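You operate a simulated robot arm through the tools that you are given. There is no shell and no other tool.

You are at the controls of a simulated robot arm. One attempt, no reset.

Task
Press the white cap home on the slide's post with the lever.
Fine: draw the slide out again at the end.
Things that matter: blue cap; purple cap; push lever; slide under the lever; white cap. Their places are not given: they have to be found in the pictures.

It is judged by the outcome, as a careful person would: the job done as asked, and still so three seconds after it is handed in. It fails if anything else is knocked over, pushed out of place, dropped, spilled or broken. Lids that push on must go on centred and level and be pressed home; caps that screw on are set level and turned clockwise until they are tight.

Robot
A 7-joint arm with a two-finger parallel gripper, fixed in place. Base frame: the origin is at the foot of the arm, x ahead of it, y to its left, z up. Units: mm, degrees, N and s.
With the tool pointing down near the work surface it reaches from about 400 to 900 mm from the base axis. Its first joint turns from -143.0 to 143.0 degrees. Payload 3 kg.
The TCP is the grasp point between the finger pads, 30 mm short of the fingertips. In the tool frame z runs along the fingers and y along their closing line. Largest opening 94 mm; finger width 28, thickness 10; the body of the gripper, 50 by 96 mm, starts 55 mm behind the TCP.
Orientation is that of the tool frame in the base frame, as a unit quaternion [w, x, y, z]. With the fingers straight down and closing along the base's y, the tool's x points along the base's -x, its y along +y and its z along -z.

Tools
- The arm moves only by the tool apply_moves. Its argument "steps" is a list that holds one entry, the list of rows, each a list of 7 numbers: the shift along the tool's x, y, z in cm, then the turn, a rotation vector about the tool's x, y, z in degrees, then the gripper command, from -1 (fully open) to 1 (shut), values between in proportion. In form: [[[dx, dy, dz, ax, ay, az, grip], ...]]. A call has 1 to 20 rows; each row is the pose to reach, as a shift and turn from the pose commanded when the call began, along the tool's axes at that moment. Rows are played at 5 a second. More than 50 mm and 8.6 degrees between two rows, or a gripper value outside its range, and nothing of the call is played. A pose out of reach is approached as far as the arm can. The call stops where the force on the tool passes 40 N (or 10 N more than at its start, if that is more) or the arm is blocked; 0.2 s more then pass. The fingers move at their own pace (about 72 mm/s each) and stop on an object; they squeeze with about 27 N. The grip force told is the motor's: it shows also when the fingers shut on nothing. Time passes only in rows, and 0.2 s behind the last, so rows that repeat a pose let the fingers close. It gives the time, the measured TCP pose, the force on the tool (base axes), the opening and the grip force at its end, in the units of the frame above (readings bear some noise), with the torque about the TCP (base axes, N m) and any sound that the robot's microphone picked up.
- Cameras (640 x 400 px; columns grow to the right, rows downward): "scene" is fixed at [223.3, 644, 1428.8]; the picture's right is [-0.75, -0.67, 0.00], its down [-0.48, 0.53, -0.70] and it looks along [0.47, -0.52, -0.71] (base axes); focal length 346 px, centre (320, 200). "wrist" rides on the gripper at [76, 14, -103] in the tool frame; the picture's right is [-0.18, 0.98, 0.00], its down [-0.75, -0.14, -0.64] and it looks along [-0.63, -0.12, 0.77] (tool axes); focal length 243 px, centre (320, 200).
- capture(camera): a new picture of that camera. The clock stands still meanwhile.
- probe_pixels(camera, pixels): for up to 12 pixels [column, row] of the newest picture of that camera ("zoom" is the newest enlarged one), the place [x, y, z] in the base frame of the surface seen there, good to about 2 mm, but the place of the scene camera against the robot may be out by one fixed shift of up to 12 mm in any direction. The clock stands still meanwhile.
- zoom(camera, box): a new picture of the part [left, top, right, bottom] of that camera's present view, enlarged. The clock stands still meanwhile.
- job_done(): hands the job in; it is judged then, once.

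Open the gripper and draw the arm clear of the work before you hand the job in, unless the task says otherwise.

The tools are called after "Call:" as a command line: name --argument value ..., lists and objects as JSON in quotes. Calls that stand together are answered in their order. apply_moves: Moves the arm, as the interface text tells. Its arguments: {"type":"object","properties":{"steps":{"type":"array"}},"required":["steps"]} The other tools are called the same way: capture (camera) takes a picture; probe_pixels (camera, pixels) gives the place of the surface under pixels of a picture; zoom (camera, box) takes an enlarged picture of a part of a camera's view; job_done () hands the job in.

At the start:

```text
time_s: 0.0
position: [346.2, 426.2, 1198.0]
ee_rot: [0.0, 0.0, 1.0, 0.0]
ft_force: [-0.4, 1.5, -0.7]
moment: [-0.01, 0.01, 0.0]
grip_width: 93.9
gripper_force: 0.1
```

scene: 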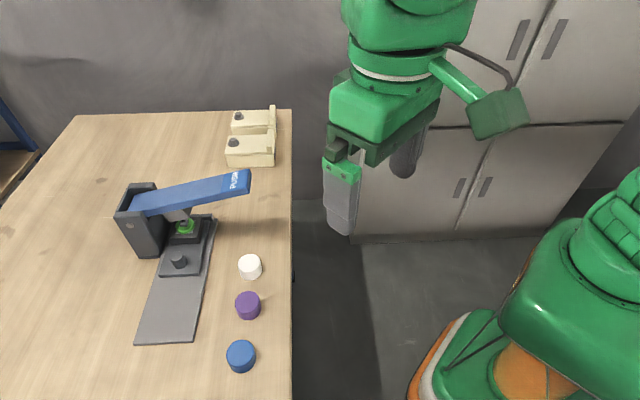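
wrist: 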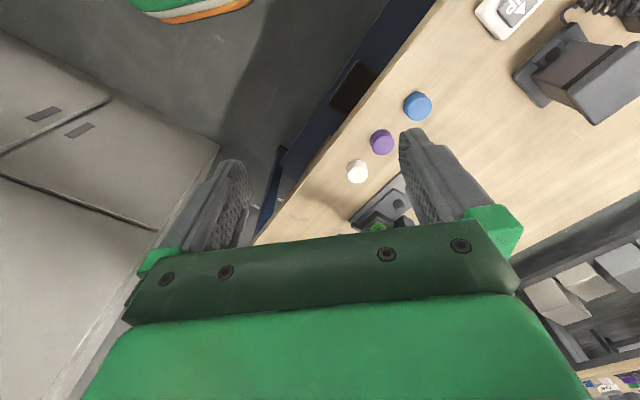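

The scene shows the white cap near (250,266), the lever at (190,195) and the slide with a post at (180,262). I zoom in to see the details.

Call:
zoom --camera "scene" --box '[100, 150, 292, 270]'

Call:
probe_pixels --camera "scene" --pixels '[[250, 262], [247, 300], [240, 350], [179, 259], [185, 226], [240, 180], [140, 205], [165, 335], [210, 222], [180, 270], [270, 300], [205, 190]]'

```text
3.33 times, centred on (196, 210) of scene
```

zoom: 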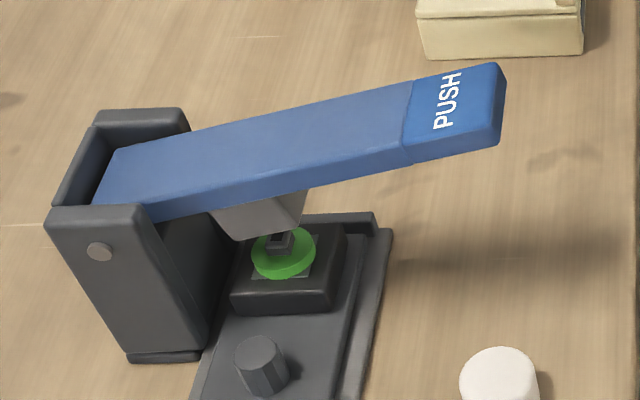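

```text
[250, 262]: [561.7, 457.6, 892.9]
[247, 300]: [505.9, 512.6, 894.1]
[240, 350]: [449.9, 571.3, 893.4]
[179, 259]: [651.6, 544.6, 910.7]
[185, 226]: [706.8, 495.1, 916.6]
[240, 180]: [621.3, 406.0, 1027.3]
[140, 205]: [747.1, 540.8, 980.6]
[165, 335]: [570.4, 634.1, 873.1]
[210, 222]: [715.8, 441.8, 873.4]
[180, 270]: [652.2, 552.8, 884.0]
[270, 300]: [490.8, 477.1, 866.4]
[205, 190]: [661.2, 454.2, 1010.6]
```

The zoom shows a green part under the lever's foot and a dark knob in front. I zoom closer on both, and look at the rail.

Call:
zoom --camera "scene" --box '[150, 195, 230, 245]'

Call:
zoom --camera "scene" --box '[120, 230, 280, 380]'

Call:
zoom --camera "wrist" --box '[320, 80, 480, 240]'

```text
8.00 times, centred on (190, 220) of scene
```

zoom: 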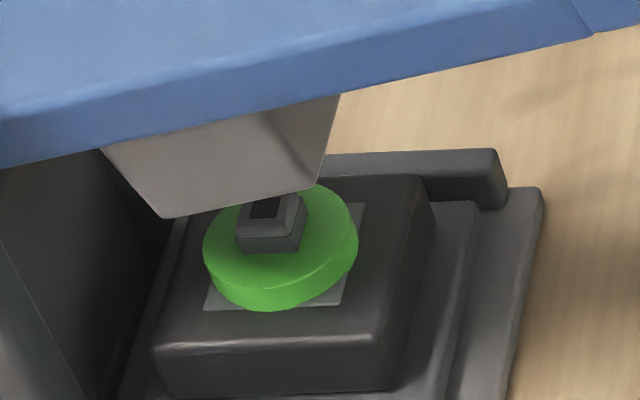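

```text
2.67 times, centred on (200, 305) of scene
```

zoom: 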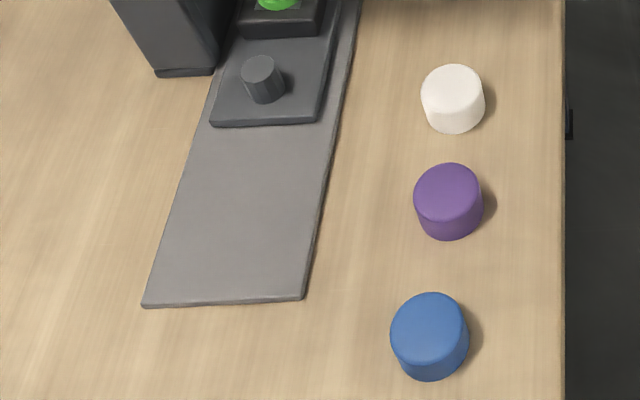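

```text
2.50 times, centred on (400, 160) of wrist
```

zoom: 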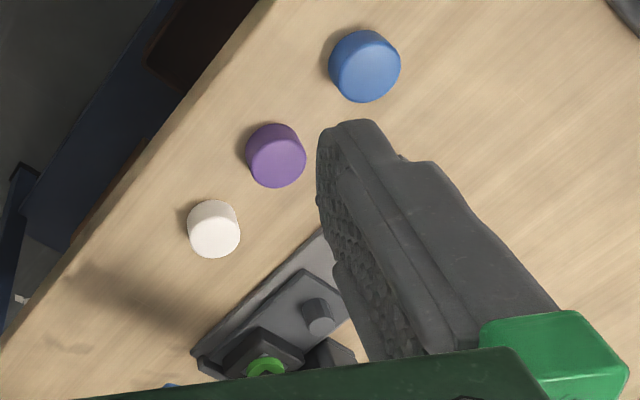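

The knob is at about (652,545) and the post under the lever foot is on the black block. I probe the rail corners and edges to get the slide direction.

Call:
probe_pixels --camera "scene" --pixels '[[136, 343], [192, 341], [215, 221], [204, 280], [160, 273], [199, 275], [178, 254], [240, 174], [247, 190], [132, 198], [160, 210], [156, 250]]'

Call:
apply_moves --steps '[[[-2.79, 1.5, 0.98, 0, 0, 4.5, -1], [-5.58, 3.0, 1.96, 0, 0, 9, -1], [-8.37, 4.5, 2.94, 0, 0, 13.5, -1], [-11.16, 6.0, 3.92, 0, 0, 18, -1], [-13.95, 7.5, 4.9, 0, 0, 22.5, -1], [-16.74, 9.0, 5.88, 0, 0, 27, -1], [-19.53, 10.5, 6.86, 0, 0, 31.5, -1], [-22.32, 12.0, 7.84, 0, 0, 36, -1], [-25.11, 13.5, 8.82, 0, 0, 40.5, -1], [-27.9, 15.0, 9.8, 0, 0, 45, -1]]]'

```text
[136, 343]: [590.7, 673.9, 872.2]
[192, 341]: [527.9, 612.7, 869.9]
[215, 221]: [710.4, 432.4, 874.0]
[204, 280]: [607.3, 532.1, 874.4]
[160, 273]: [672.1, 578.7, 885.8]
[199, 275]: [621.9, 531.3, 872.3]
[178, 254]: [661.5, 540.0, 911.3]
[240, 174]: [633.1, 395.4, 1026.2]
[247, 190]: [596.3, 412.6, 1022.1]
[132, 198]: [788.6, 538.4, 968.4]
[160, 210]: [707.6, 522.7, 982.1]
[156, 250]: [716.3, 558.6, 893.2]
```

```text
time_s: 2.2
position: [611.4, 565.1, 1091.4]
ee_rot: [0.0, 0.373, 0.928, 0.0]
ft_force: [0.7, -0.2, 0.8]
moment: [0.03, 0.05, 0.03]
grip_width: 94.0
gripper_force: 0.1
out of reach, approached as far as the arm can: row 10
```

The arm stopped slightly short (reach at that height), which is fine. I look through the wrist camera now.

Call:
capture --camera "wrist"

Call:
capture --camera "scene"

```text
taken
```

wrist: 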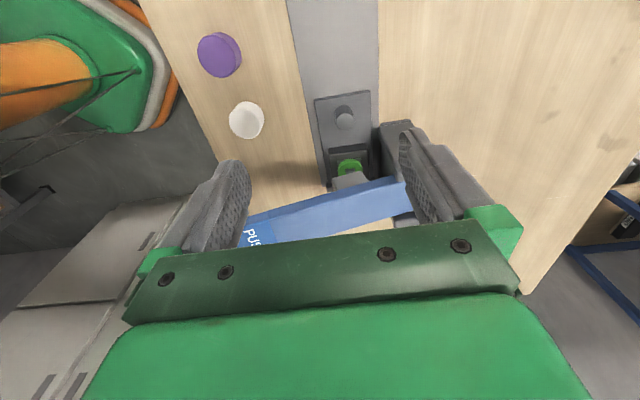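

```text
taken
```

scene: 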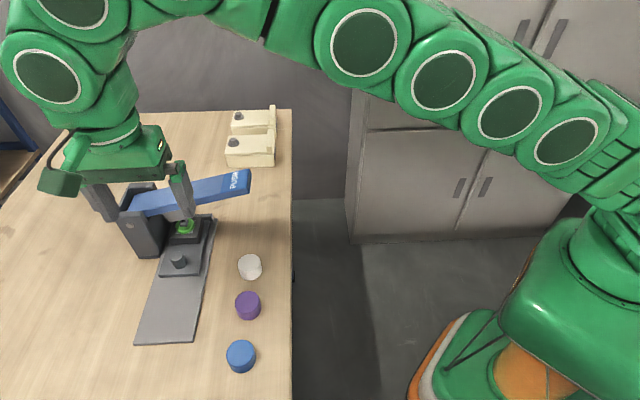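

The wrist view (upside down) shows the knob at (345,117), green post at (348,168), white cap at (246,120). I zoom and probe these for robot-true coordinates.

Call:
zoom --camera "wrist" --box '[290, 80, 418, 208]'

Call:
probe_pixels --camera "wrist" --pixels '[[246, 119], [234, 119], [258, 119], [246, 106], [246, 134], [220, 56], [342, 112], [345, 120], [345, 160], [348, 172], [318, 120], [370, 115]]'

Call:
probe_pixels --camera "scene" --pixels '[[250, 262], [247, 300], [179, 259], [178, 254]]'

Call:
zoom --camera "wrist" --box '[200, 80, 300, 160]'

```text
3.12 times, centred on (354, 144) of wrist
```

zoom: 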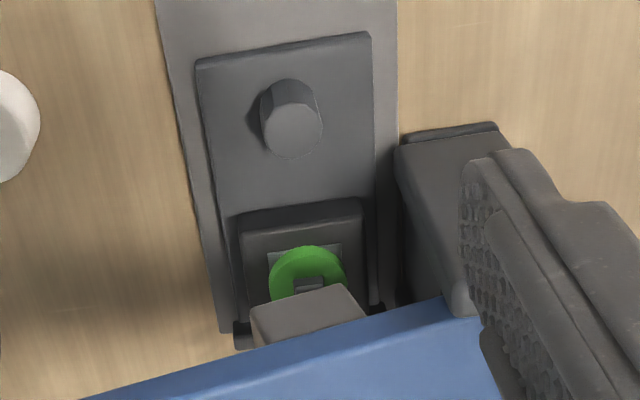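

```text
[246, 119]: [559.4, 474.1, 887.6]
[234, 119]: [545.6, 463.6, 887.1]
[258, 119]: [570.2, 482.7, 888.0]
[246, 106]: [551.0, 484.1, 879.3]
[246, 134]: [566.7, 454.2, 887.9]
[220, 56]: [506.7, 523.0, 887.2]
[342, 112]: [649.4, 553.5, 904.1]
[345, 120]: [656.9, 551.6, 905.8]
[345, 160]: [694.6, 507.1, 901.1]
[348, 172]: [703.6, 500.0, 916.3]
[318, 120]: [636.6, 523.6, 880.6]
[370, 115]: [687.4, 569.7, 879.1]
```

```text
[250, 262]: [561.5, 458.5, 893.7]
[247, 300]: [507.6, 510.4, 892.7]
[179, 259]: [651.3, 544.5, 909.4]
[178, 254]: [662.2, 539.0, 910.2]
```

```text
5.00 times, centred on (250, 120) of wrist
```

zoom: 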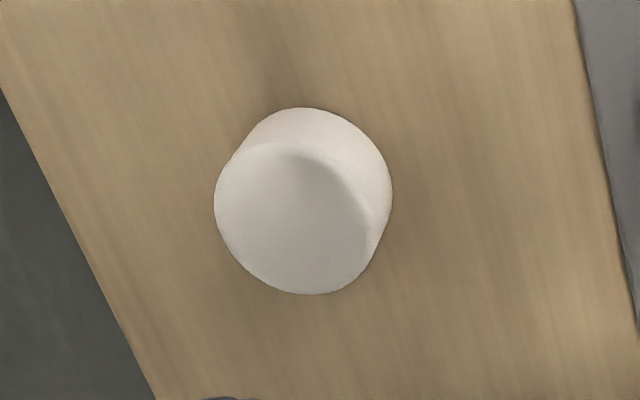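

Before gripping the knob I check where the column's front face and the block face are, and measure the knob edges via wrist pixels.

Call:
probe_pixels --camera "wrist" --pixels '[[380, 126], [390, 130], [405, 125], [383, 133], [386, 145], [335, 122], [346, 122], [354, 122], [346, 114], [346, 129], [345, 143], [345, 149]]'

Call:
zoom --camera "wrist" --box '[320, 100, 420, 162]'

```text
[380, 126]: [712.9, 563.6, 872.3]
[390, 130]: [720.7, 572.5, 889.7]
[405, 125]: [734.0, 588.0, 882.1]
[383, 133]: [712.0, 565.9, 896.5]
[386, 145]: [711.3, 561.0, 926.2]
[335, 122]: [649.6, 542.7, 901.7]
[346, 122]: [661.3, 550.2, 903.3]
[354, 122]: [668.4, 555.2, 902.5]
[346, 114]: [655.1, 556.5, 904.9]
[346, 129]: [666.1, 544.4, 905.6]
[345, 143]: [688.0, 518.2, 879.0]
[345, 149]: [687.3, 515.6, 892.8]
```

```text
6.40 times, centred on (370, 131) of wrist
```

zoom: 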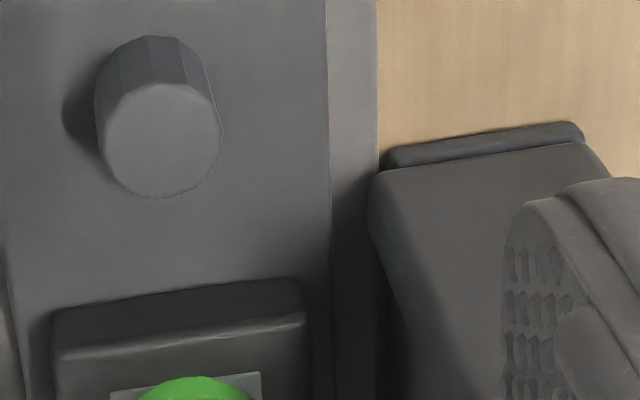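

Knob centre is near (660,550), top z 905; the column front is at about 30 mm beyond it. I lower a bit to see how the commanded pose behaves, with the fingers half closed.

Call:
apply_moves --steps '[[[0, 0, 3, 0, 0, 0, 0.0], [0, 0, 6, 0, 0, 0, 0.0], [0, 0, 6, 0, 0, 0, 0.0]]]'

```text
time_s: 3.0
position: [609.7, 565.1, 1030.9]
ee_rot: [0.0, 0.383, 0.924, -0.001]
ft_force: [0.2, 0.1, 0.2]
moment: [0.02, 0.01, 0.0]
grip_width: 46.8
gripper_force: 0.1
```

Orientation is now exactly 45°. I move above the knob (tool shift −4.15, +2.49 cm) and descend to about z 950.

Call:
apply_moves --steps '[[[-1.4, 0.83, 0, 0, 0, 0, 0.0], [-2.8, 1.66, 0, 0, 0, 0, 0.0], [-4.15, 2.49, 0, 0, 0, 0, 0.0], [-4.15, 2.49, 2.5, 0, 0, 0, 0.0], [-4.15, 2.49, 5, 0, 0, 0, 0.0], [-4.15, 2.49, 8, 0, 0, 0, 0.0], [-4.15, 2.49, 8, 0, 0, 0, 0.0]]]'

Call:
capture --camera "wrist"

Call:
capture --camera "scene"

```text
time_s: 4.6
position: [656.2, 553.6, 952.7]
ee_rot: [0.0, 0.383, 0.924, -0.001]
ft_force: [1.1, 0.6, -0.4]
moment: [0.03, 0.03, -0.01]
grip_width: 46.9
gripper_force: 0.0
```

```text
taken
```

wrist: 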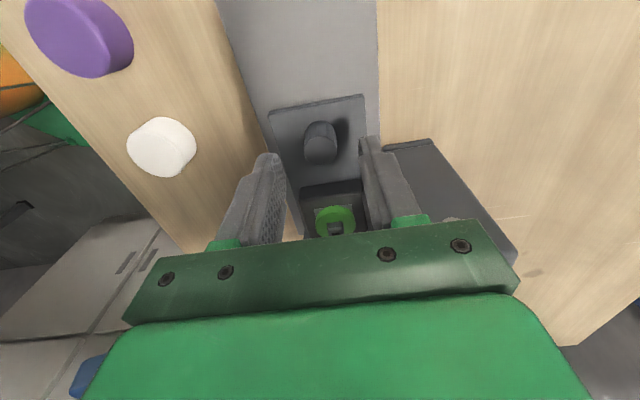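

```text
taken
```

scene: 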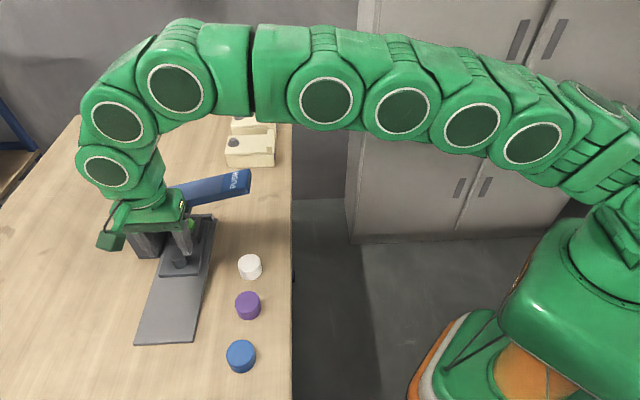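

No contact. I verify the knob's centre (around (320,150)) and the green post from this closer view.

Call:
zoom --camera "wrist" --box '[256, 90, 400, 240]'

Call:
probe_pixels --camera "wrist" --pixels '[[321, 151], [308, 151], [334, 151], [321, 141], [321, 160], [320, 212], [352, 212], [335, 207], [335, 227], [300, 130], [280, 160], [161, 148]]'

```text
2.67 times, centred on (328, 165) of wrist
```

zoom: 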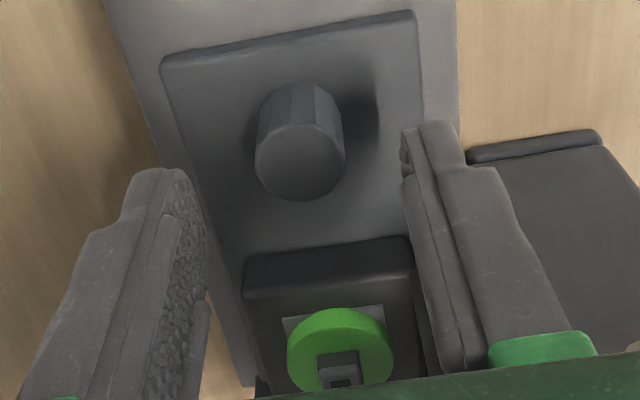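

```text
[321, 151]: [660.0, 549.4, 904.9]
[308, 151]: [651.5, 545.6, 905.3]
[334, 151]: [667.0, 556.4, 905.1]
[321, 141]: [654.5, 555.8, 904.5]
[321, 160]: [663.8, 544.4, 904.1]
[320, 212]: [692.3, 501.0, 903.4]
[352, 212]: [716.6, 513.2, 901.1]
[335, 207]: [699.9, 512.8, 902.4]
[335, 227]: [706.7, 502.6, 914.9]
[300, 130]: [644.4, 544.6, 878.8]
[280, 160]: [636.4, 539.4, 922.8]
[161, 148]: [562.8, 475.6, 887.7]
```

The knob centre is (659.5,550.2), laterally aligned with the TCP. I descend to z≈916 and close on it.

Call:
apply_moves --steps '[[[0, 0, 1.8, 0, 0, 0, 0.0], [0, 0, 3.6, 0, 0, 0, 0.0], [0, 0, 3.6, 0, 0, 0, 1], [0, 0, 3.6, 0, 0, 0, 1], [0, 0, 3.6, 0, 0, 0, 1]]]'

```text
time_s: 5.8
position: [656.9, 552.9, 915.5]
ee_rot: [-0.001, 0.382, 0.924, 0.0]
ft_force: [-18.4, -18.0, 2.5]
moment: [0.1, 0.37, -0.13]
grip_width: 23.6
gripper_force: 44.4
```

Gripped at 23.6 mm but with about 25 N sideways (tool −y), so I ease the tool a bit toward −y and re-read.

Call:
apply_moves --steps '[[[0, -0.05, 0, 0, 0, 0, 1], [0, -0.1, 0, 0, 0, 0, 1]]]'

```text
time_s: 6.4
position: [656.1, 554.3, 916.2]
ee_rot: [-0.001, 0.382, 0.924, 0.001]
ft_force: [-4.1, -2.9, -6.4]
moment: [-0.33, 0.57, -0.02]
grip_width: 23.2
gripper_force: 45.5
```

Side force is now small. I draw the slide out along tool +x in 1 cm steps, 6 cm first, watching the force.

Call:
apply_moves --steps '[[[0.5, 0, 0, 0, 0, 0, 1], [1, 0, 0, 0, 0, 0, 1], [2, 0, 0, 0, 0, 0, 1], [3, 0, 0, 0, 0, 0, 1], [4, 0, 0, 0, 0, 0, 1], [5, 0, 0, 0, 0, 0, 1], [6, 0, 0, 0, 0, 0, 1]]]'

Call:
capture --camera "scene"

Call:
capture --camera "wrist"

```text
time_s: 8.0
position: [612.6, 596.9, 915.3]
ee_rot: [0.0, 0.381, 0.924, 0.001]
ft_force: [4.4, 5.7, -8.1]
moment: [-0.77, -0.25, 0.17]
grip_width: 23.3
gripper_force: 44.6
```

```text
taken
```

scene: 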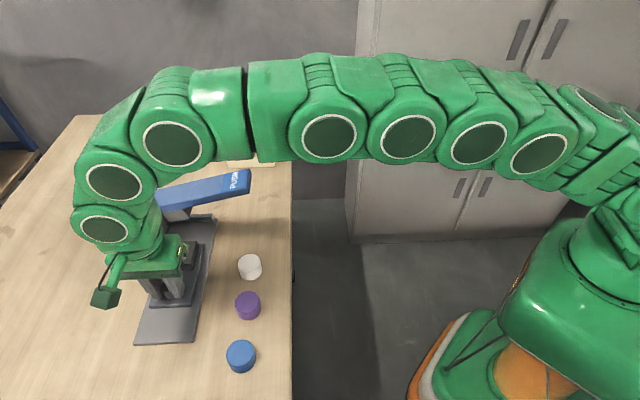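

```text
taken
```

wrist: 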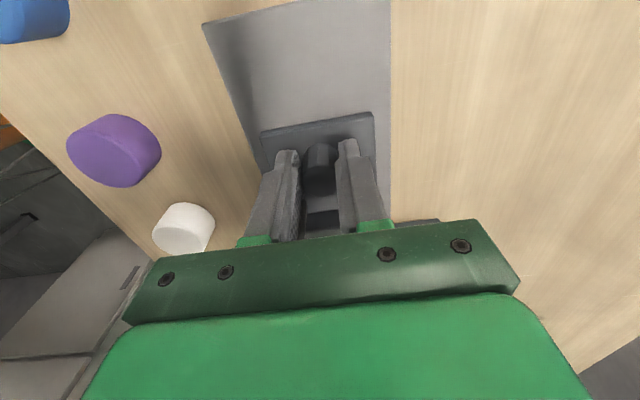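

The slide moved smoothly 6 cm. I draw it further, 4.5 cm, slowly, with the force stop guarding against an end stop.

Call:
apply_moves --steps '[[[0.7, 0, 0, 0, 0, 0, 1], [1.4, 0, 0, 0, 0, 0, 1], [2.1, 0, 0, 0, 0, 0, 1], [2.8, 0, 0, 0, 0, 0, 1], [3.5, 0, 0, 0, 0, 0, 1], [4.0, 0, 0, 0, 0, 0, 1], [4.5, 0, 0, 0, 0, 0, 1]]]'

Call:
capture --camera "wrist"

```text
time_s: 9.6
position: [582.7, 628.0, 916.2]
ee_rot: [0.001, 0.383, 0.924, 0.0]
ft_force: [2.0, -5.0, 9.3]
moment: [-0.24, 0.45, 0.08]
grip_width: 23.2
gripper_force: 45.5
```

```text
taken
```

wrist: 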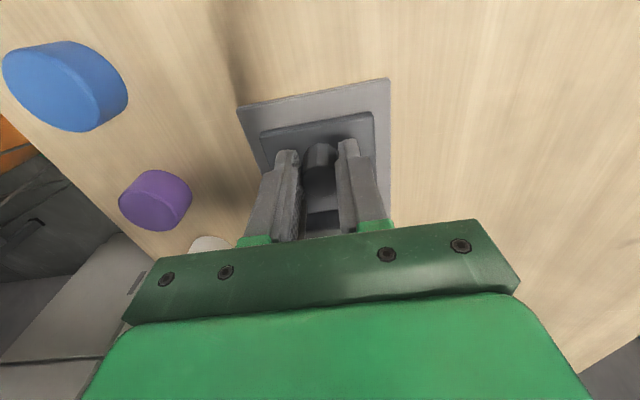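

The slide is out about 104 mm and still fully on the rail. I release and lift straight up, then look at the post.

Call:
apply_moves --steps '[[[0, 0, 0, 0, 0, 0, 0.0], [0, 0, 0, 0, 0, 0, 0.0], [0, 0, -2, 0, 0, 0, 0.0], [0, 0, -4, 0, 0, 0, 0.0], [0, 0, -7, 0, 0, 0, 0.0], [0, 0, -10, 0, 0, 0, 0.0], [0, 0, -12, 0, 0, 0, -0.6], [0, 0, -12, 0, 0, 0, -0.6]]]'

Call:
capture --camera "wrist"

Call:
capture --camera "scene"

```text
time_s: 11.4
position: [581.1, 627.4, 1035.3]
ee_rot: [0.0, 0.382, 0.924, -0.001]
ft_force: [-0.6, 0.7, 0.0]
moment: [-0.01, -0.03, -0.01]
grip_width: 75.2
gripper_force: 0.1
```

```text
taken
```

wrist: 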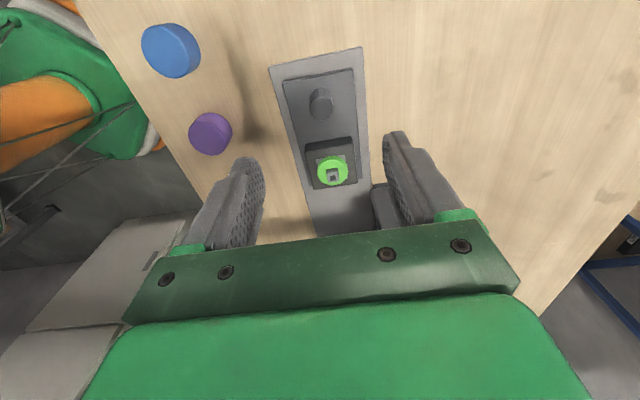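

```text
taken
```

scene: 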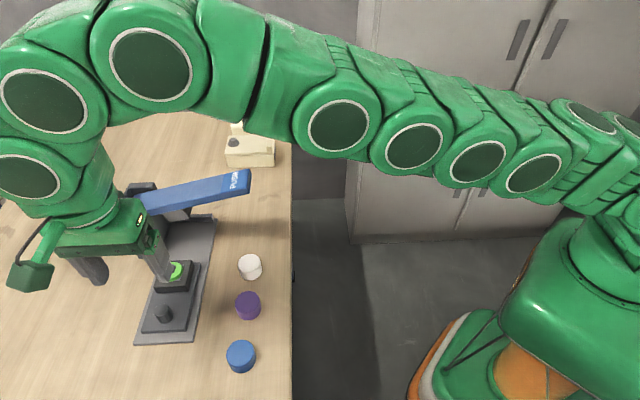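

Slide is out with the post fully in view at wrist (333,172). I zoom on it and probe its edges.

Call:
zoom --camera "wrist" --box '[300, 130, 364, 194]'

Call:
probe_pixels --camera "wrist" --pixels '[[333, 176], [333, 168], [320, 170], [344, 170], [333, 162], [333, 183], [332, 159], [321, 102], [316, 165], [346, 158], [326, 177], [340, 177]]'

```text
6.25 times, centred on (332, 162) of wrist
```

zoom: 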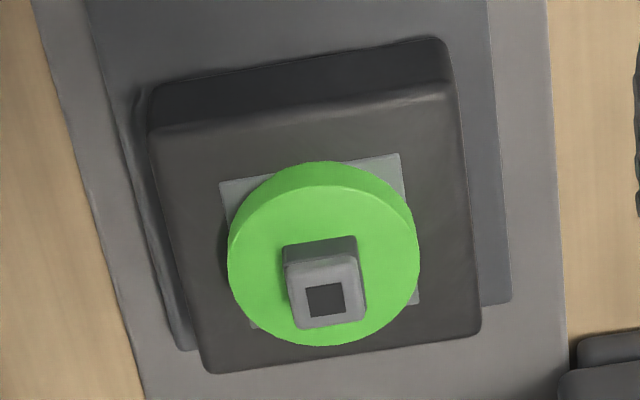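

```text
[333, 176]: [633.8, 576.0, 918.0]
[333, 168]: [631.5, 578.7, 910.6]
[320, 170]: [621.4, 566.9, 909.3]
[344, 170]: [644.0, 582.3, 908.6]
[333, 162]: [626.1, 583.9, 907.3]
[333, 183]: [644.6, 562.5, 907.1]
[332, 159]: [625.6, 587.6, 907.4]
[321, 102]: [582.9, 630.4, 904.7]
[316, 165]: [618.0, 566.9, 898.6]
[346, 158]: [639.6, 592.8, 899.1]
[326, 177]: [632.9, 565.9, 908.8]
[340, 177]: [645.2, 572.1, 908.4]
```

Post centre computes to about (635.0, 573.7), top z≈918, disc top z≈908. Next I move over to the white cap near (562,468) at height and lower to z≈955 for a close look.

Call:
apply_moves --steps '[[[-1.3, -1.6, 0, 0, 0, 0, -0.6], [-2.6, -3.2, 0, 0, 0, 0, -0.6], [-3.9, -4.8, 0, 0, 0, 0, -0.6], [-5.2, -6.4, 0, 0, 0, 0, -0.6], [-6.5, -8.0, 0, 0, 0, 0, -0.6], [-7.8, -9.6, 0, 0, 0, 0, -0.6], [-9.0, -11.2, 0, 0, 0, 0, -0.6], [-9.92, -12.62, 0, 0, 0, 0, -0.6], [-9.92, -12.62, 3, 0, 0, 0, -0.6], [-9.92, -12.62, 6, 0, 0, 0, -0.6], [-9.92, -12.62, 8, 0, 0, 0, -0.6], [-9.92, -12.62, 8, 0, 0, 0, -0.6]]]'

Call:
capture --camera "wrist"

```text
time_s: 14.0
position: [562.9, 467.6, 955.6]
ee_rot: [0.001, 0.382, 0.924, 0.0]
ft_force: [0.7, -0.1, -0.2]
moment: [0.0, 0.04, 0.02]
grip_width: 75.1
gripper_force: 0.1
```

```text
taken
```

wrist: 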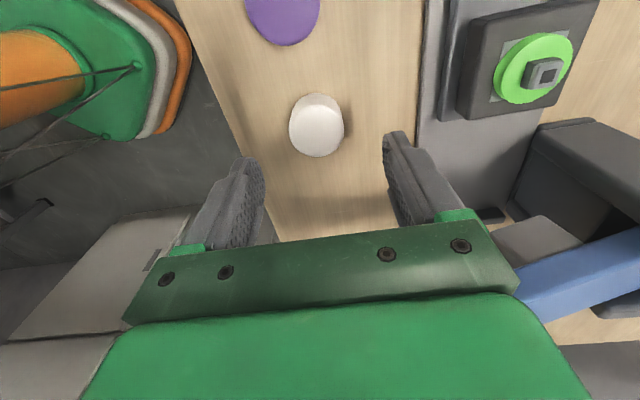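

The white cap is at wrist (317,128) between the fingers. I zoom and probe its outline.

Call:
zoom --camera "wrist" --box '[276, 80, 356, 170]'

Call:
probe_pixels --camera "wrist" --pixels '[[317, 132], [292, 132], [341, 130], [317, 154], [317, 110], [317, 99], [317, 88], [350, 130], [545, 72], [538, 65], [505, 75], [565, 62]]'

```text
4.44 times, centred on (316, 125) of wrist
```

zoom: 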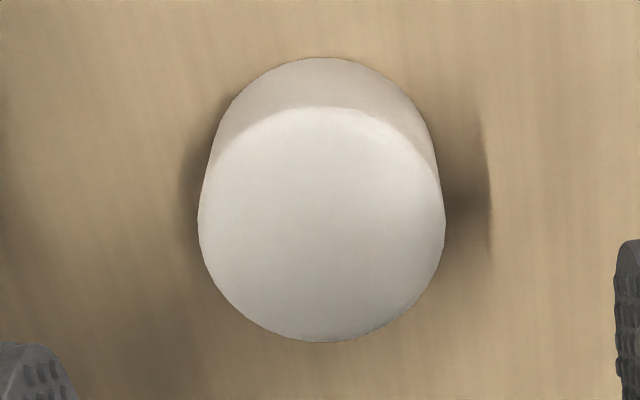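

```text
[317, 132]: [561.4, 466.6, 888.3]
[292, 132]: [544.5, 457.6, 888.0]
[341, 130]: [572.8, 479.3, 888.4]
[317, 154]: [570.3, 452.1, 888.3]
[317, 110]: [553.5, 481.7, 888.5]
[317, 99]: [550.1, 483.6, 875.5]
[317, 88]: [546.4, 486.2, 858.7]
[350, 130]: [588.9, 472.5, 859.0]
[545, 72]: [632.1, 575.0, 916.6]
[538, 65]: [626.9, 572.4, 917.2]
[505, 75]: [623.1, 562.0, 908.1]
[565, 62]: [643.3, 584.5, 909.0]
```

Cap centre ≈ (560.2,467.2), diameter ≈40, top z 888, table z 859. I align, descend so the fingertips stay about 12 mm above the table, and close gently.

Call:
apply_moves --steps '[[[0.16, -0.22, 1.5, 0, 0, 0, -0.4], [0.16, -0.22, 3, 0, 0, 0, -0.4], [0.16, -0.22, 4.5, 0, 0, 0, -0.4], [0.16, -0.22, 5.46, 0, 0, 0, -0.4], [0.16, -0.22, 5.46, 0, 0, 0, -0.1], [0.16, -0.22, 5.46, 0, 0, 0, 0.05], [0.16, -0.22, 5.46, 0, 0, 0, 0.2], [0.16, -0.22, 5.46, 0, 0, 0, 1], [0.16, -0.22, 5.46, 0, 0, 0, 1]]]'

Call:
capture --camera "wrist"

```text
time_s: 16.0
position: [559.7, 467.4, 901.6]
ee_rot: [0.0, 0.383, 0.924, 0.0]
ft_force: [0.5, -0.1, -0.3]
moment: [-0.01, -0.02, -0.01]
grip_width: 40.3
gripper_force: 27.0
```

```text
taken
```

wrist: 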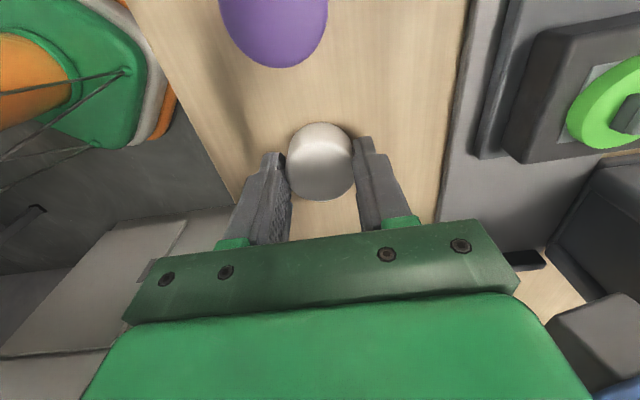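

Cap gripped at 40.3 mm. I lift it to travel height and then measure where the cap centre sits relative to the TCP.

Call:
apply_moves --steps '[[[0, 0, -1, 0, 0, 0, 1], [0, 0, -3, 0, 0, 0, 1], [0, 0, -5, 0, 0, 0, 1], [0, 0, -7, 0, 0, 0, 1], [0, 0, -9, 0, 0, 0, 1], [0, 0, -9, 0, 0, 0, 1]]]'

Call:
zoom --camera "wrist" --box '[270, 110, 370, 210]'

Call:
probe_pixels --camera "wrist" --pixels '[[320, 168], [300, 168], [342, 168], [320, 145], [320, 195], [320, 155], [320, 180]]'

Call:
capture --camera "scene"

```text
time_s: 17.4
position: [559.4, 466.9, 991.3]
ee_rot: [0.0, 0.383, 0.924, 0.001]
ft_force: [-0.6, -0.9, 0.1]
moment: [-0.01, -0.01, -0.01]
grip_width: 40.2
gripper_force: 26.6
```

```text
4.00 times, centred on (320, 160) of wrist
```

zoom: 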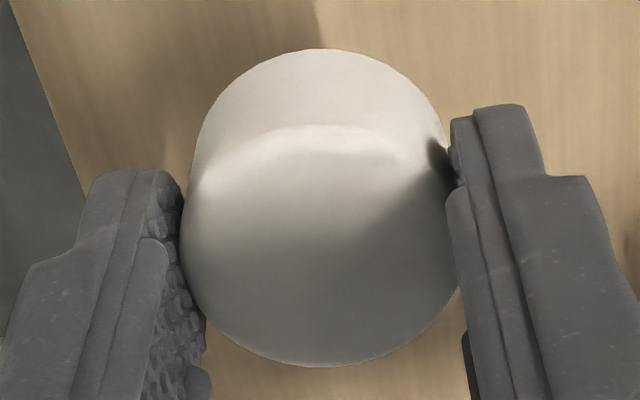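

```text
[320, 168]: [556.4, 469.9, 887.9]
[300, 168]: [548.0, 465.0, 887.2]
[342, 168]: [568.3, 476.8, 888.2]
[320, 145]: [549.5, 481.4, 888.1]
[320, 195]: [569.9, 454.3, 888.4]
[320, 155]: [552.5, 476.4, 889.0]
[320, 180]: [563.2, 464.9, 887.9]
```

```text
taken
```

scene: 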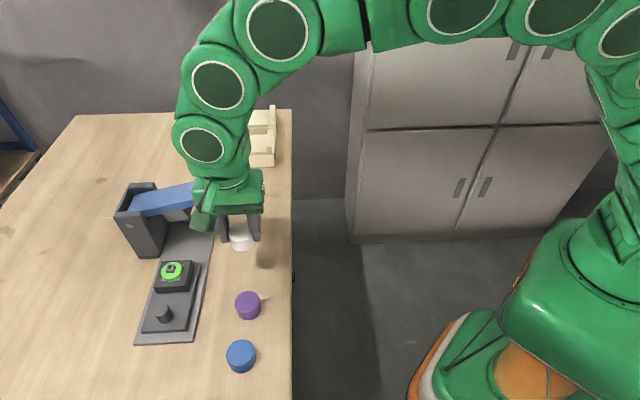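

The cap sits about 1 mm toward +s (slide-in side) of the TCP. I move sideways toward the post and stop short to get a close look at the post beside the held cap.

Call:
apply_moves --steps '[[[0.7, 1.6, 0, 0, 0, 0, 1], [1.4, 3.2, 0, 0, 0, 0, 1], [2.14, 4.93, 0, 0, 0, 0, 1], [2.14, 4.93, 0, 0, 0, 0, 1], [2.14, 4.93, 0, 0, 0, 0, 1]]]'

Call:
capture --camera "wrist"

```text
time_s: 18.6
position: [579.3, 517.0, 990.8]
ee_rot: [-0.001, 0.383, 0.924, 0.0]
ft_force: [0.1, -0.2, 0.5]
moment: [0.04, 0.04, 0.02]
grip_width: 40.4
gripper_force: 26.4
```

```text
taken
```

wrist: 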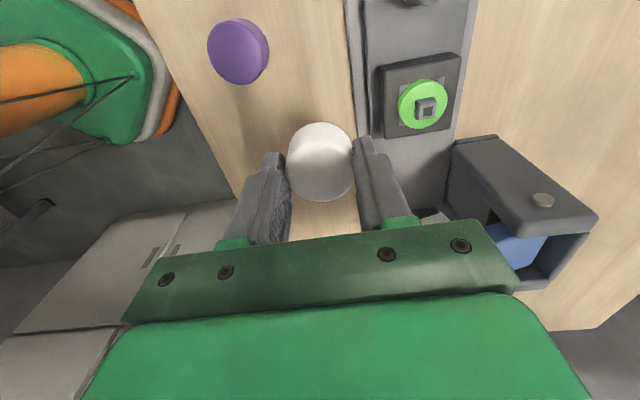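

The post is visible at (427,105). I zoom and probe it.

Call:
zoom --camera "wrist" --box '[376, 65, 472, 145]'

Call:
probe_pixels --camera "wrist" --pixels '[[427, 108], [421, 101], [433, 102], [421, 112], [432, 112], [403, 105], [441, 97], [420, 124], [420, 90], [440, 116], [390, 120], [450, 120]]'

```text
5.00 times, centred on (424, 105) of wrist
```

zoom: 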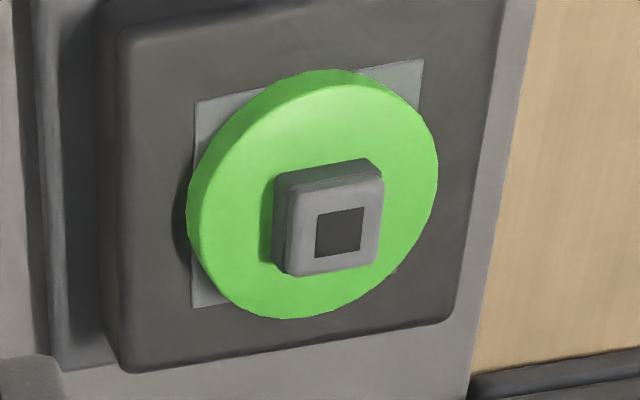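

```text
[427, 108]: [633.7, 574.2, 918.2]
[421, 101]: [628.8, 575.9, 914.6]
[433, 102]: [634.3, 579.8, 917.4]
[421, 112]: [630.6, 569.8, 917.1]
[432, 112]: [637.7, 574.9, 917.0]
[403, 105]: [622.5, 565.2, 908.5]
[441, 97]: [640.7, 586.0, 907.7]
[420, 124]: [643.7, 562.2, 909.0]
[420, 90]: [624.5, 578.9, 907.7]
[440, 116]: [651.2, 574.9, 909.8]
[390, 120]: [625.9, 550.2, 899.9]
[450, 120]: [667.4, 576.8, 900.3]
```

Post centre refines to about (635.3,572.8). I carry the cap over it and lower to just above the post top.

Call:
apply_moves --steps '[[[0.02, 2, 0, 0, 0, 0, 1], [0.04, 4, 0, 0, 0, 0, 1], [0.06, 6, 0, 0, 0, 0, 1], [0.075, 7.91, 0, 0, 0, 0, 1], [0.075, 7.91, 0, 0, 0, 0, 1], [0.075, 7.91, 1.5, 0, 0, 0, 1], [0.075, 7.91, 2.6, 0, 0, 0, 1], [0.075, 7.91, 2.6, 0, 0, 0, 1]]]'

Call:
capture --camera "wrist"

Call:
zoom --camera "scene" --box '[120, 200, 248, 350]'

```text
time_s: 20.4
position: [634.8, 573.2, 965.6]
ee_rot: [0.001, 0.383, 0.924, 0.0]
ft_force: [0.5, 0.1, -0.1]
moment: [-0.01, 0.04, -0.02]
grip_width: 40.3
gripper_force: 27.6
```

```text
taken
```

wrist: 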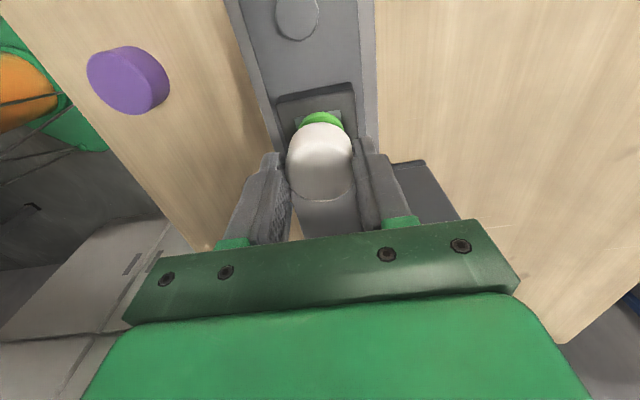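

```text
2.67 times, centred on (184, 275) of scene
```

zoom: 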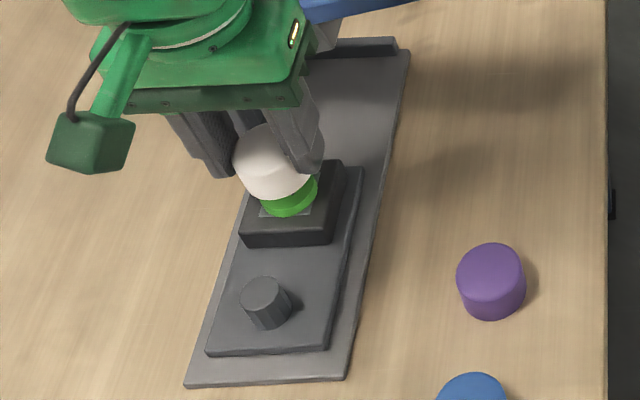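

The cap hovers over the disc, centred. I lower slowly in 2 mm rows to feel for the post.

Call:
apply_moves --steps '[[[0.02, 0, 0.2, 0, 0, 0, 1], [0.03, 0, 0.4, 0, 0, 0, 1], [0.03, 0, 0.6, 0, 0, 0, 1], [0.03, 0, 0.7, 0, 0, 0, 1], [0.03, 0, 0.8, 0, 0, 0, 1]]]'

```text
time_s: 21.6
position: [634.8, 575.2, 957.6]
ee_rot: [0.0, 0.381, 0.924, 0.0]
ft_force: [0.0, 0.4, 0.0]
moment: [-0.01, -0.01, 0.01]
grip_width: 40.2
gripper_force: 26.6
```

No contact yet with the cap's rim just below the post top, so the post is entering. I continue in 1 mm rows.

Call:
apply_moves --steps '[[[0, 0, 0.1, 0, 0, 0, 1], [0, 0, 0.2, 0, 0, 0, 1], [0, 0, 0.3, 0, 0, 0, 1], [0, 0, 0.4, 0, 0, 0, 1], [0, 0, 0.4, 0, 0, 0, 1]]]'

```text
time_s: 22.8
position: [633.5, 574.3, 953.7]
ee_rot: [0.0, 0.383, 0.924, -0.001]
ft_force: [0.1, -0.1, -0.5]
moment: [0.01, -0.01, -0.04]
grip_width: 40.1
gripper_force: 27.0
```

Still free (rim at about z 911). I continue gently.

Call:
apply_moves --steps '[[[0, 0, 0.1, 0, 0, 0, 1], [0, 0, 0.2, 0, 0, 0, 1], [0, 0, 0.2, 0, 0, 0, 1]]]'

```text
time_s: 23.6
position: [635.7, 573.8, 950.8]
ee_rot: [0.0, 0.382, 0.924, 0.0]
ft_force: [0.0, -0.1, -0.7]
moment: [-0.01, 0.0, 0.01]
grip_width: 40.3
gripper_force: 27.3
```

Call:
zoom --camera "scene" --box '[150, 230, 230, 300]'

Call:
apply_moves --steps '[[[0, 0, 0.1, 0, 0, 0, 1], [0, 0, 0.2, 0, 0, 0, 1], [0, 0, 0.2, 0, 0, 0, 1]]]'

```text
5.71 times, centred on (190, 265) of scene
```

zoom: 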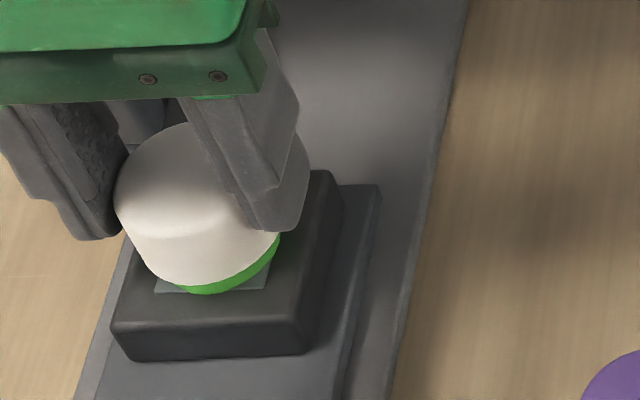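

```text
time_s: 24.4
position: [635.6, 574.8, 950.1]
ee_rot: [0.001, 0.382, 0.924, 0.001]
ft_force: [-2.2, -3.1, 12.6]
moment: [-0.17, 0.06, -0.07]
grip_width: 40.1
gripper_force: 27.0
```

Contact at rim z≈908 with 12.6 N up: the cap's socket has met the post. I back off to relieve the lateral force slightly and re-read before releasing.

Call:
apply_moves --steps '[[[0, -0.03, 0, 0, 0, 0, 1], [0, -0.04, 0, 0, 0, 0, 1]]]'

Call:
capture --camera "wrist"

Call:
zoom --camera "wrist" --box '[260, 90, 380, 210]'

Call:
zoom --camera "scene" --box '[150, 230, 230, 300]'

```text
time_s: 25.0
position: [634.7, 573.7, 950.2]
ee_rot: [0.0, 0.383, 0.924, 0.0]
ft_force: [3.9, 4.5, 14.6]
moment: [0.15, -0.13, -0.03]
grip_width: 40.0
gripper_force: 27.7
```

```text
taken
```

wrist: 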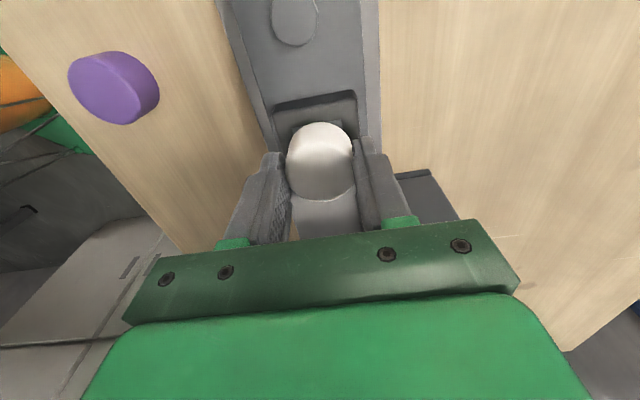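

```text
3.33 times, centred on (320, 150) of wrist
```

zoom: 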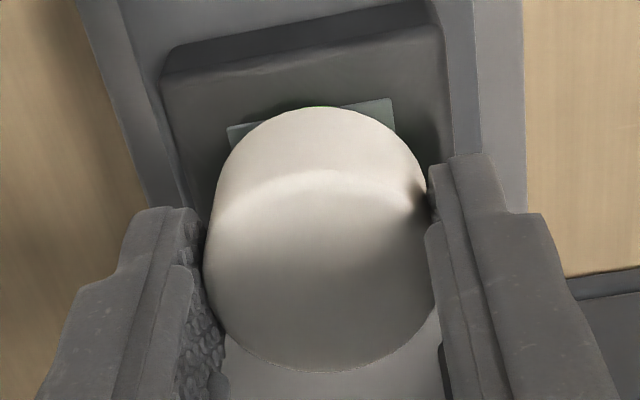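

```text
5.71 times, centred on (190, 265) of scene
```

zoom: 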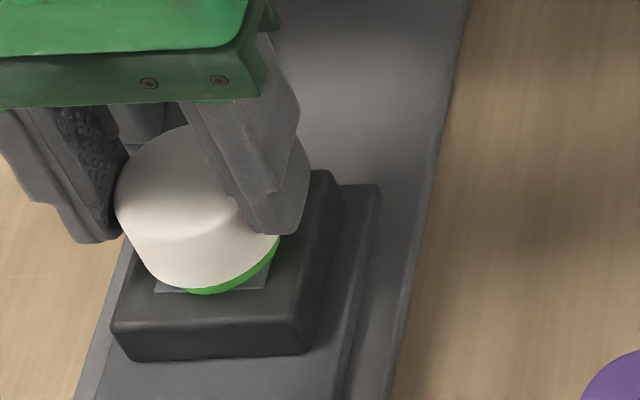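

The lateral force flipped sign, so the post holds the cap; centre is in between. I relax the preload, then open the fingers and lift clear.

Call:
apply_moves --steps '[[[0, 0.02, -0.03, 0, 0, 0, 1], [0, 0.02, -0.06, 0, 0, 0, 1], [0, 0.02, -0.06, 0, 0, 0, 0.1], [0, 0.02, -0.06, 0, 0, 0, -0.1], [0, 0.02, -0.06, 0, 0, 0, -0.3], [0, 0.02, -0.06, 0, 0, 0, -0.3], [0, 0.02, -1, 0, 0, 0, -0.3], [0, 0.02, -3, 0, 0, 0, -0.3], [0, 0.02, -5, 0, 0, 0, -0.3], [0, 0.02, -7, 0, 0, 0, -0.3], [0, 0.02, -7, 0, 0, 0, -0.3]]]'

Call:
capture --camera "wrist"

Call:
zoom --camera "wrist" --box '[260, 90, 380, 210]'

Call:
zoom --camera "scene" --box '[130, 220, 230, 320]'

```text
time_s: 27.4
position: [635.0, 573.9, 1019.3]
ee_rot: [0.001, 0.382, 0.924, 0.0]
ft_force: [-0.7, -0.6, 0.1]
moment: [-0.01, 0.02, -0.01]
grip_width: 61.1
gripper_force: 0.0
```

```text
taken
```

wrist: 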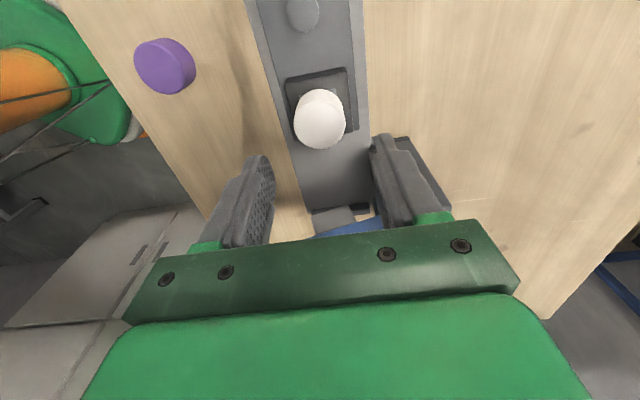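

```text
3.33 times, centred on (320, 150) of wrist
```

zoom: 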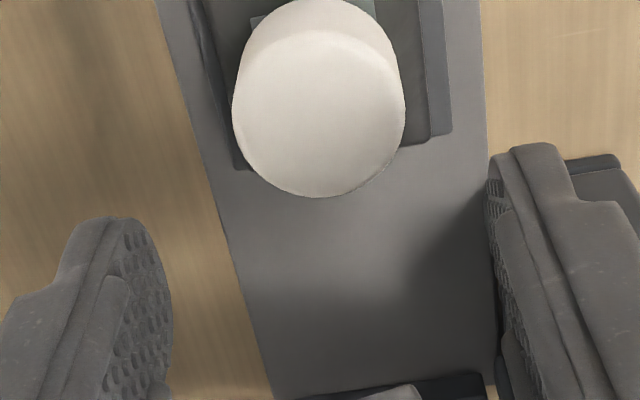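

```text
4.00 times, centred on (180, 270) of scene
```

zoom: 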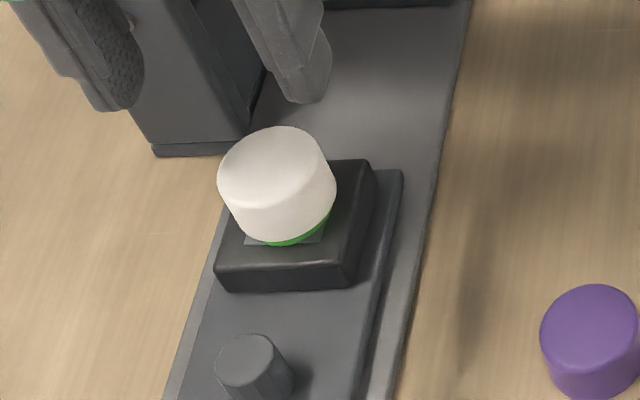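

The cap sits on the post. I probe several points on its top to check level and centre.

Call:
probe_pixels --camera "wrist" --pixels '[[319, 125], [301, 125], [338, 125], [319, 112], [319, 142], [307, 113], [332, 113], [308, 138], [331, 138], [319, 120], [303, 5], [320, 92]]'

Call:
probe_pixels --camera "scene" --pixels '[[178, 262]]'

```text
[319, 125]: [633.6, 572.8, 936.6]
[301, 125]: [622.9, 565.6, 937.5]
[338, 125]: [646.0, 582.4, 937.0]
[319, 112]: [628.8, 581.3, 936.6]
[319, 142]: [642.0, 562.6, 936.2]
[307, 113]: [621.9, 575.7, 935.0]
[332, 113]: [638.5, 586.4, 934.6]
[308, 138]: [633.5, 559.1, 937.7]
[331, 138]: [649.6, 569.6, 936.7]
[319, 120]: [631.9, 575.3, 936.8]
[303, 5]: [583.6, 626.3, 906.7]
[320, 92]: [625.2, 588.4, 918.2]
```

```text
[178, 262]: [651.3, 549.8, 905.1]
```

Cap is level (top z≈936.7) and centred. I go back over the knob (near (583,626)) and look before gripping it.

Call:
apply_moves --steps '[[[2, 0, 0, 0, 0, 0, 0], [4, 0, 0, 0, 0, 0, 0], [6, 0, 0, 0, 0, 0, 0], [7.52, 0, 0, 0, 0, 0, 0], [7.52, 0, 2.5, 0, 0, 0, 0], [7.52, 0, 5, 0, 0, 0, 0], [7.52, 0, 6.5, 0, 0, 0, 0], [7.52, 0, 6.5, 0, 0, 0, 0]]]'

Call:
capture --camera "wrist"

Call:
probe_pixels --camera "wrist" --pixels '[[321, 151], [308, 151], [334, 151], [321, 143], [321, 158]]'

Call:
capture --camera "scene"

```text
time_s: 29.2
position: [581.6, 626.8, 953.6]
ee_rot: [0.0, 0.382, 0.924, 0.0]
ft_force: [0.5, 1.3, -0.3]
moment: [0.0, -0.02, -0.02]
grip_width: 47.0
gripper_force: 0.1
```

```text
taken
```

wrist: 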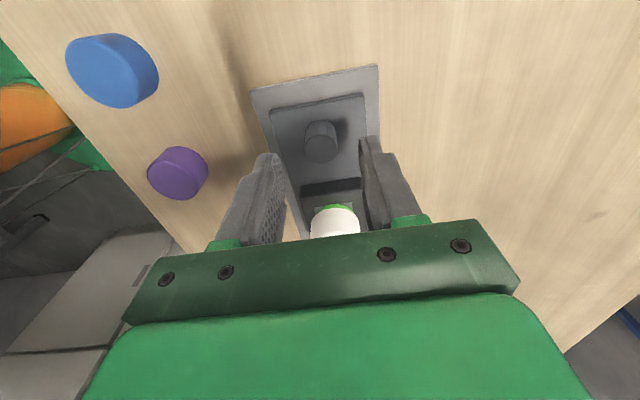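

```text
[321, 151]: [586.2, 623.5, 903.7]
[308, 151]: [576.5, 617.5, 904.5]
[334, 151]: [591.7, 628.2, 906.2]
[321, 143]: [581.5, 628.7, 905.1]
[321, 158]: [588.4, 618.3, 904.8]
```

```text
taken
```

scene: 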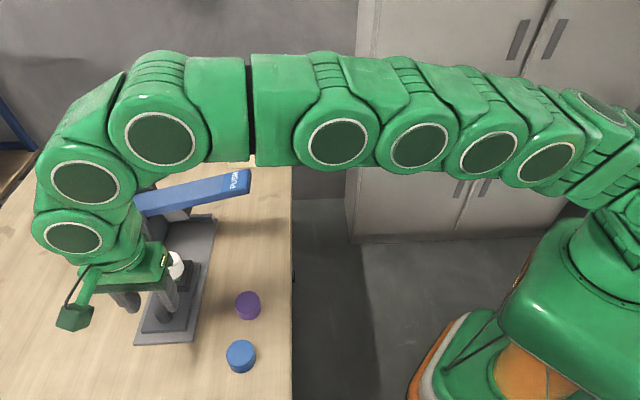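

Knob centre ≈ (585.5,623.5), laterally within 0.5 mm of the TCP. I descend and grip.

Call:
apply_moves --steps '[[[0, 0, 1.9, 0, 0, 0, 0], [0, 0, 3.75, 0, 0, 0, 0], [0, 0, 3.75, 0, 0, 0, 0.3], [0, 0, 3.75, 0, 0, 0, 0.45], [0, 0, 3.75, 0, 0, 0, 1], [0, 0, 3.75, 0, 0, 0, 1], [0, 0, 3.75, 0, 0, 0, 1]]]'

```text
time_s: 30.8
position: [580.7, 626.4, 916.9]
ee_rot: [0.0, 0.382, 0.924, 0.0]
ft_force: [-1.5, -1.5, -3.2]
moment: [0.33, -0.34, 0.02]
grip_width: 23.5
gripper_force: 44.7
```

Firm, nearly force-free grip. I push the slide in smoothly, 9 cm first at 6 mm per row.

Call:
apply_moves --steps '[[[-0.3, 0, 0, 0, 0, 0, 1], [-0.8, 0, 0, 0, 0, 0, 1], [-1.4, 0, 0, 0, 0, 0, 1], [-2.0, 0, 0, 0, 0, 0, 1], [-2.6, 0, 0, 0, 0, 0, 1], [-3.2, 0, 0, 0, 0, 0, 1], [-3.8, 0, 0, 0, 0, 0, 1], [-4.4, 0, 0, 0, 0, 0, 1], [-5.0, 0, 0, 0, 0, 0, 1], [-5.6, 0, 0, 0, 0, 0, 1], [-6.2, 0, 0, 0, 0, 0, 1], [-6.8, 0, 0, 0, 0, 0, 1], [-7.2, 0, 0, 0, 0, 0, 1], [-7.4, 0, 0, 0, 0, 0, 1]]]'

Call:
capture --camera "scene"

Call:
zoom --camera "scene" --box '[120, 170, 240, 290]'

Call:
capture --camera "wrist"

```text
time_s: 33.8
position: [634.6, 574.5, 916.1]
ee_rot: [0.0, 0.383, 0.924, 0.0]
ft_force: [19.0, 18.3, -2.2]
moment: [0.27, -0.06, 0.15]
grip_width: 23.5
gripper_force: 44.8
```

```text
taken
```

scene: 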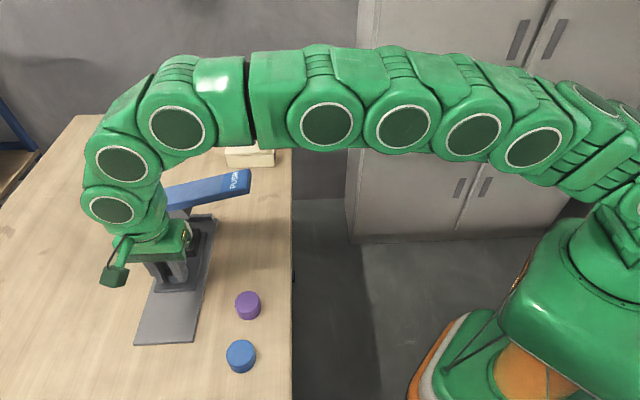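

```text
3.33 times, centred on (180, 230) of scene
```

zoom: 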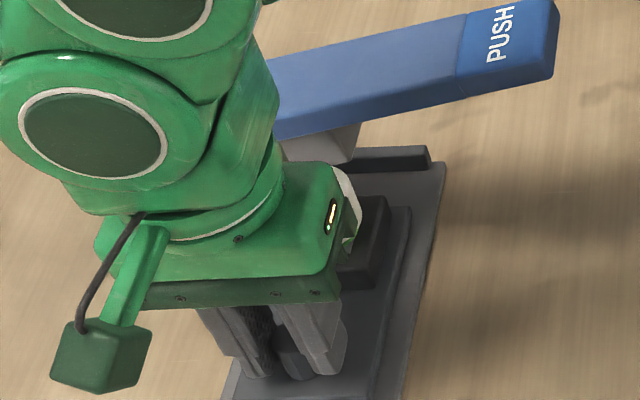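

```text
taken
```

wrist: 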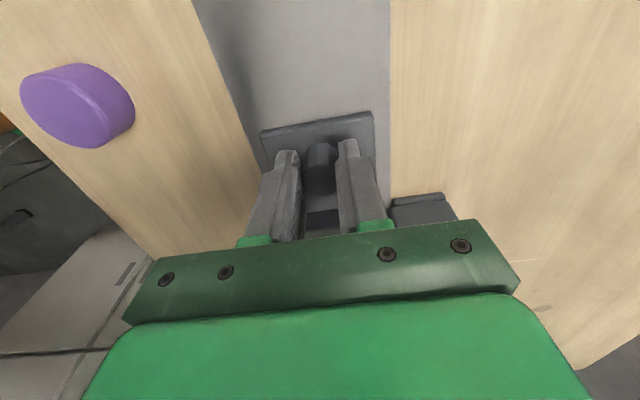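

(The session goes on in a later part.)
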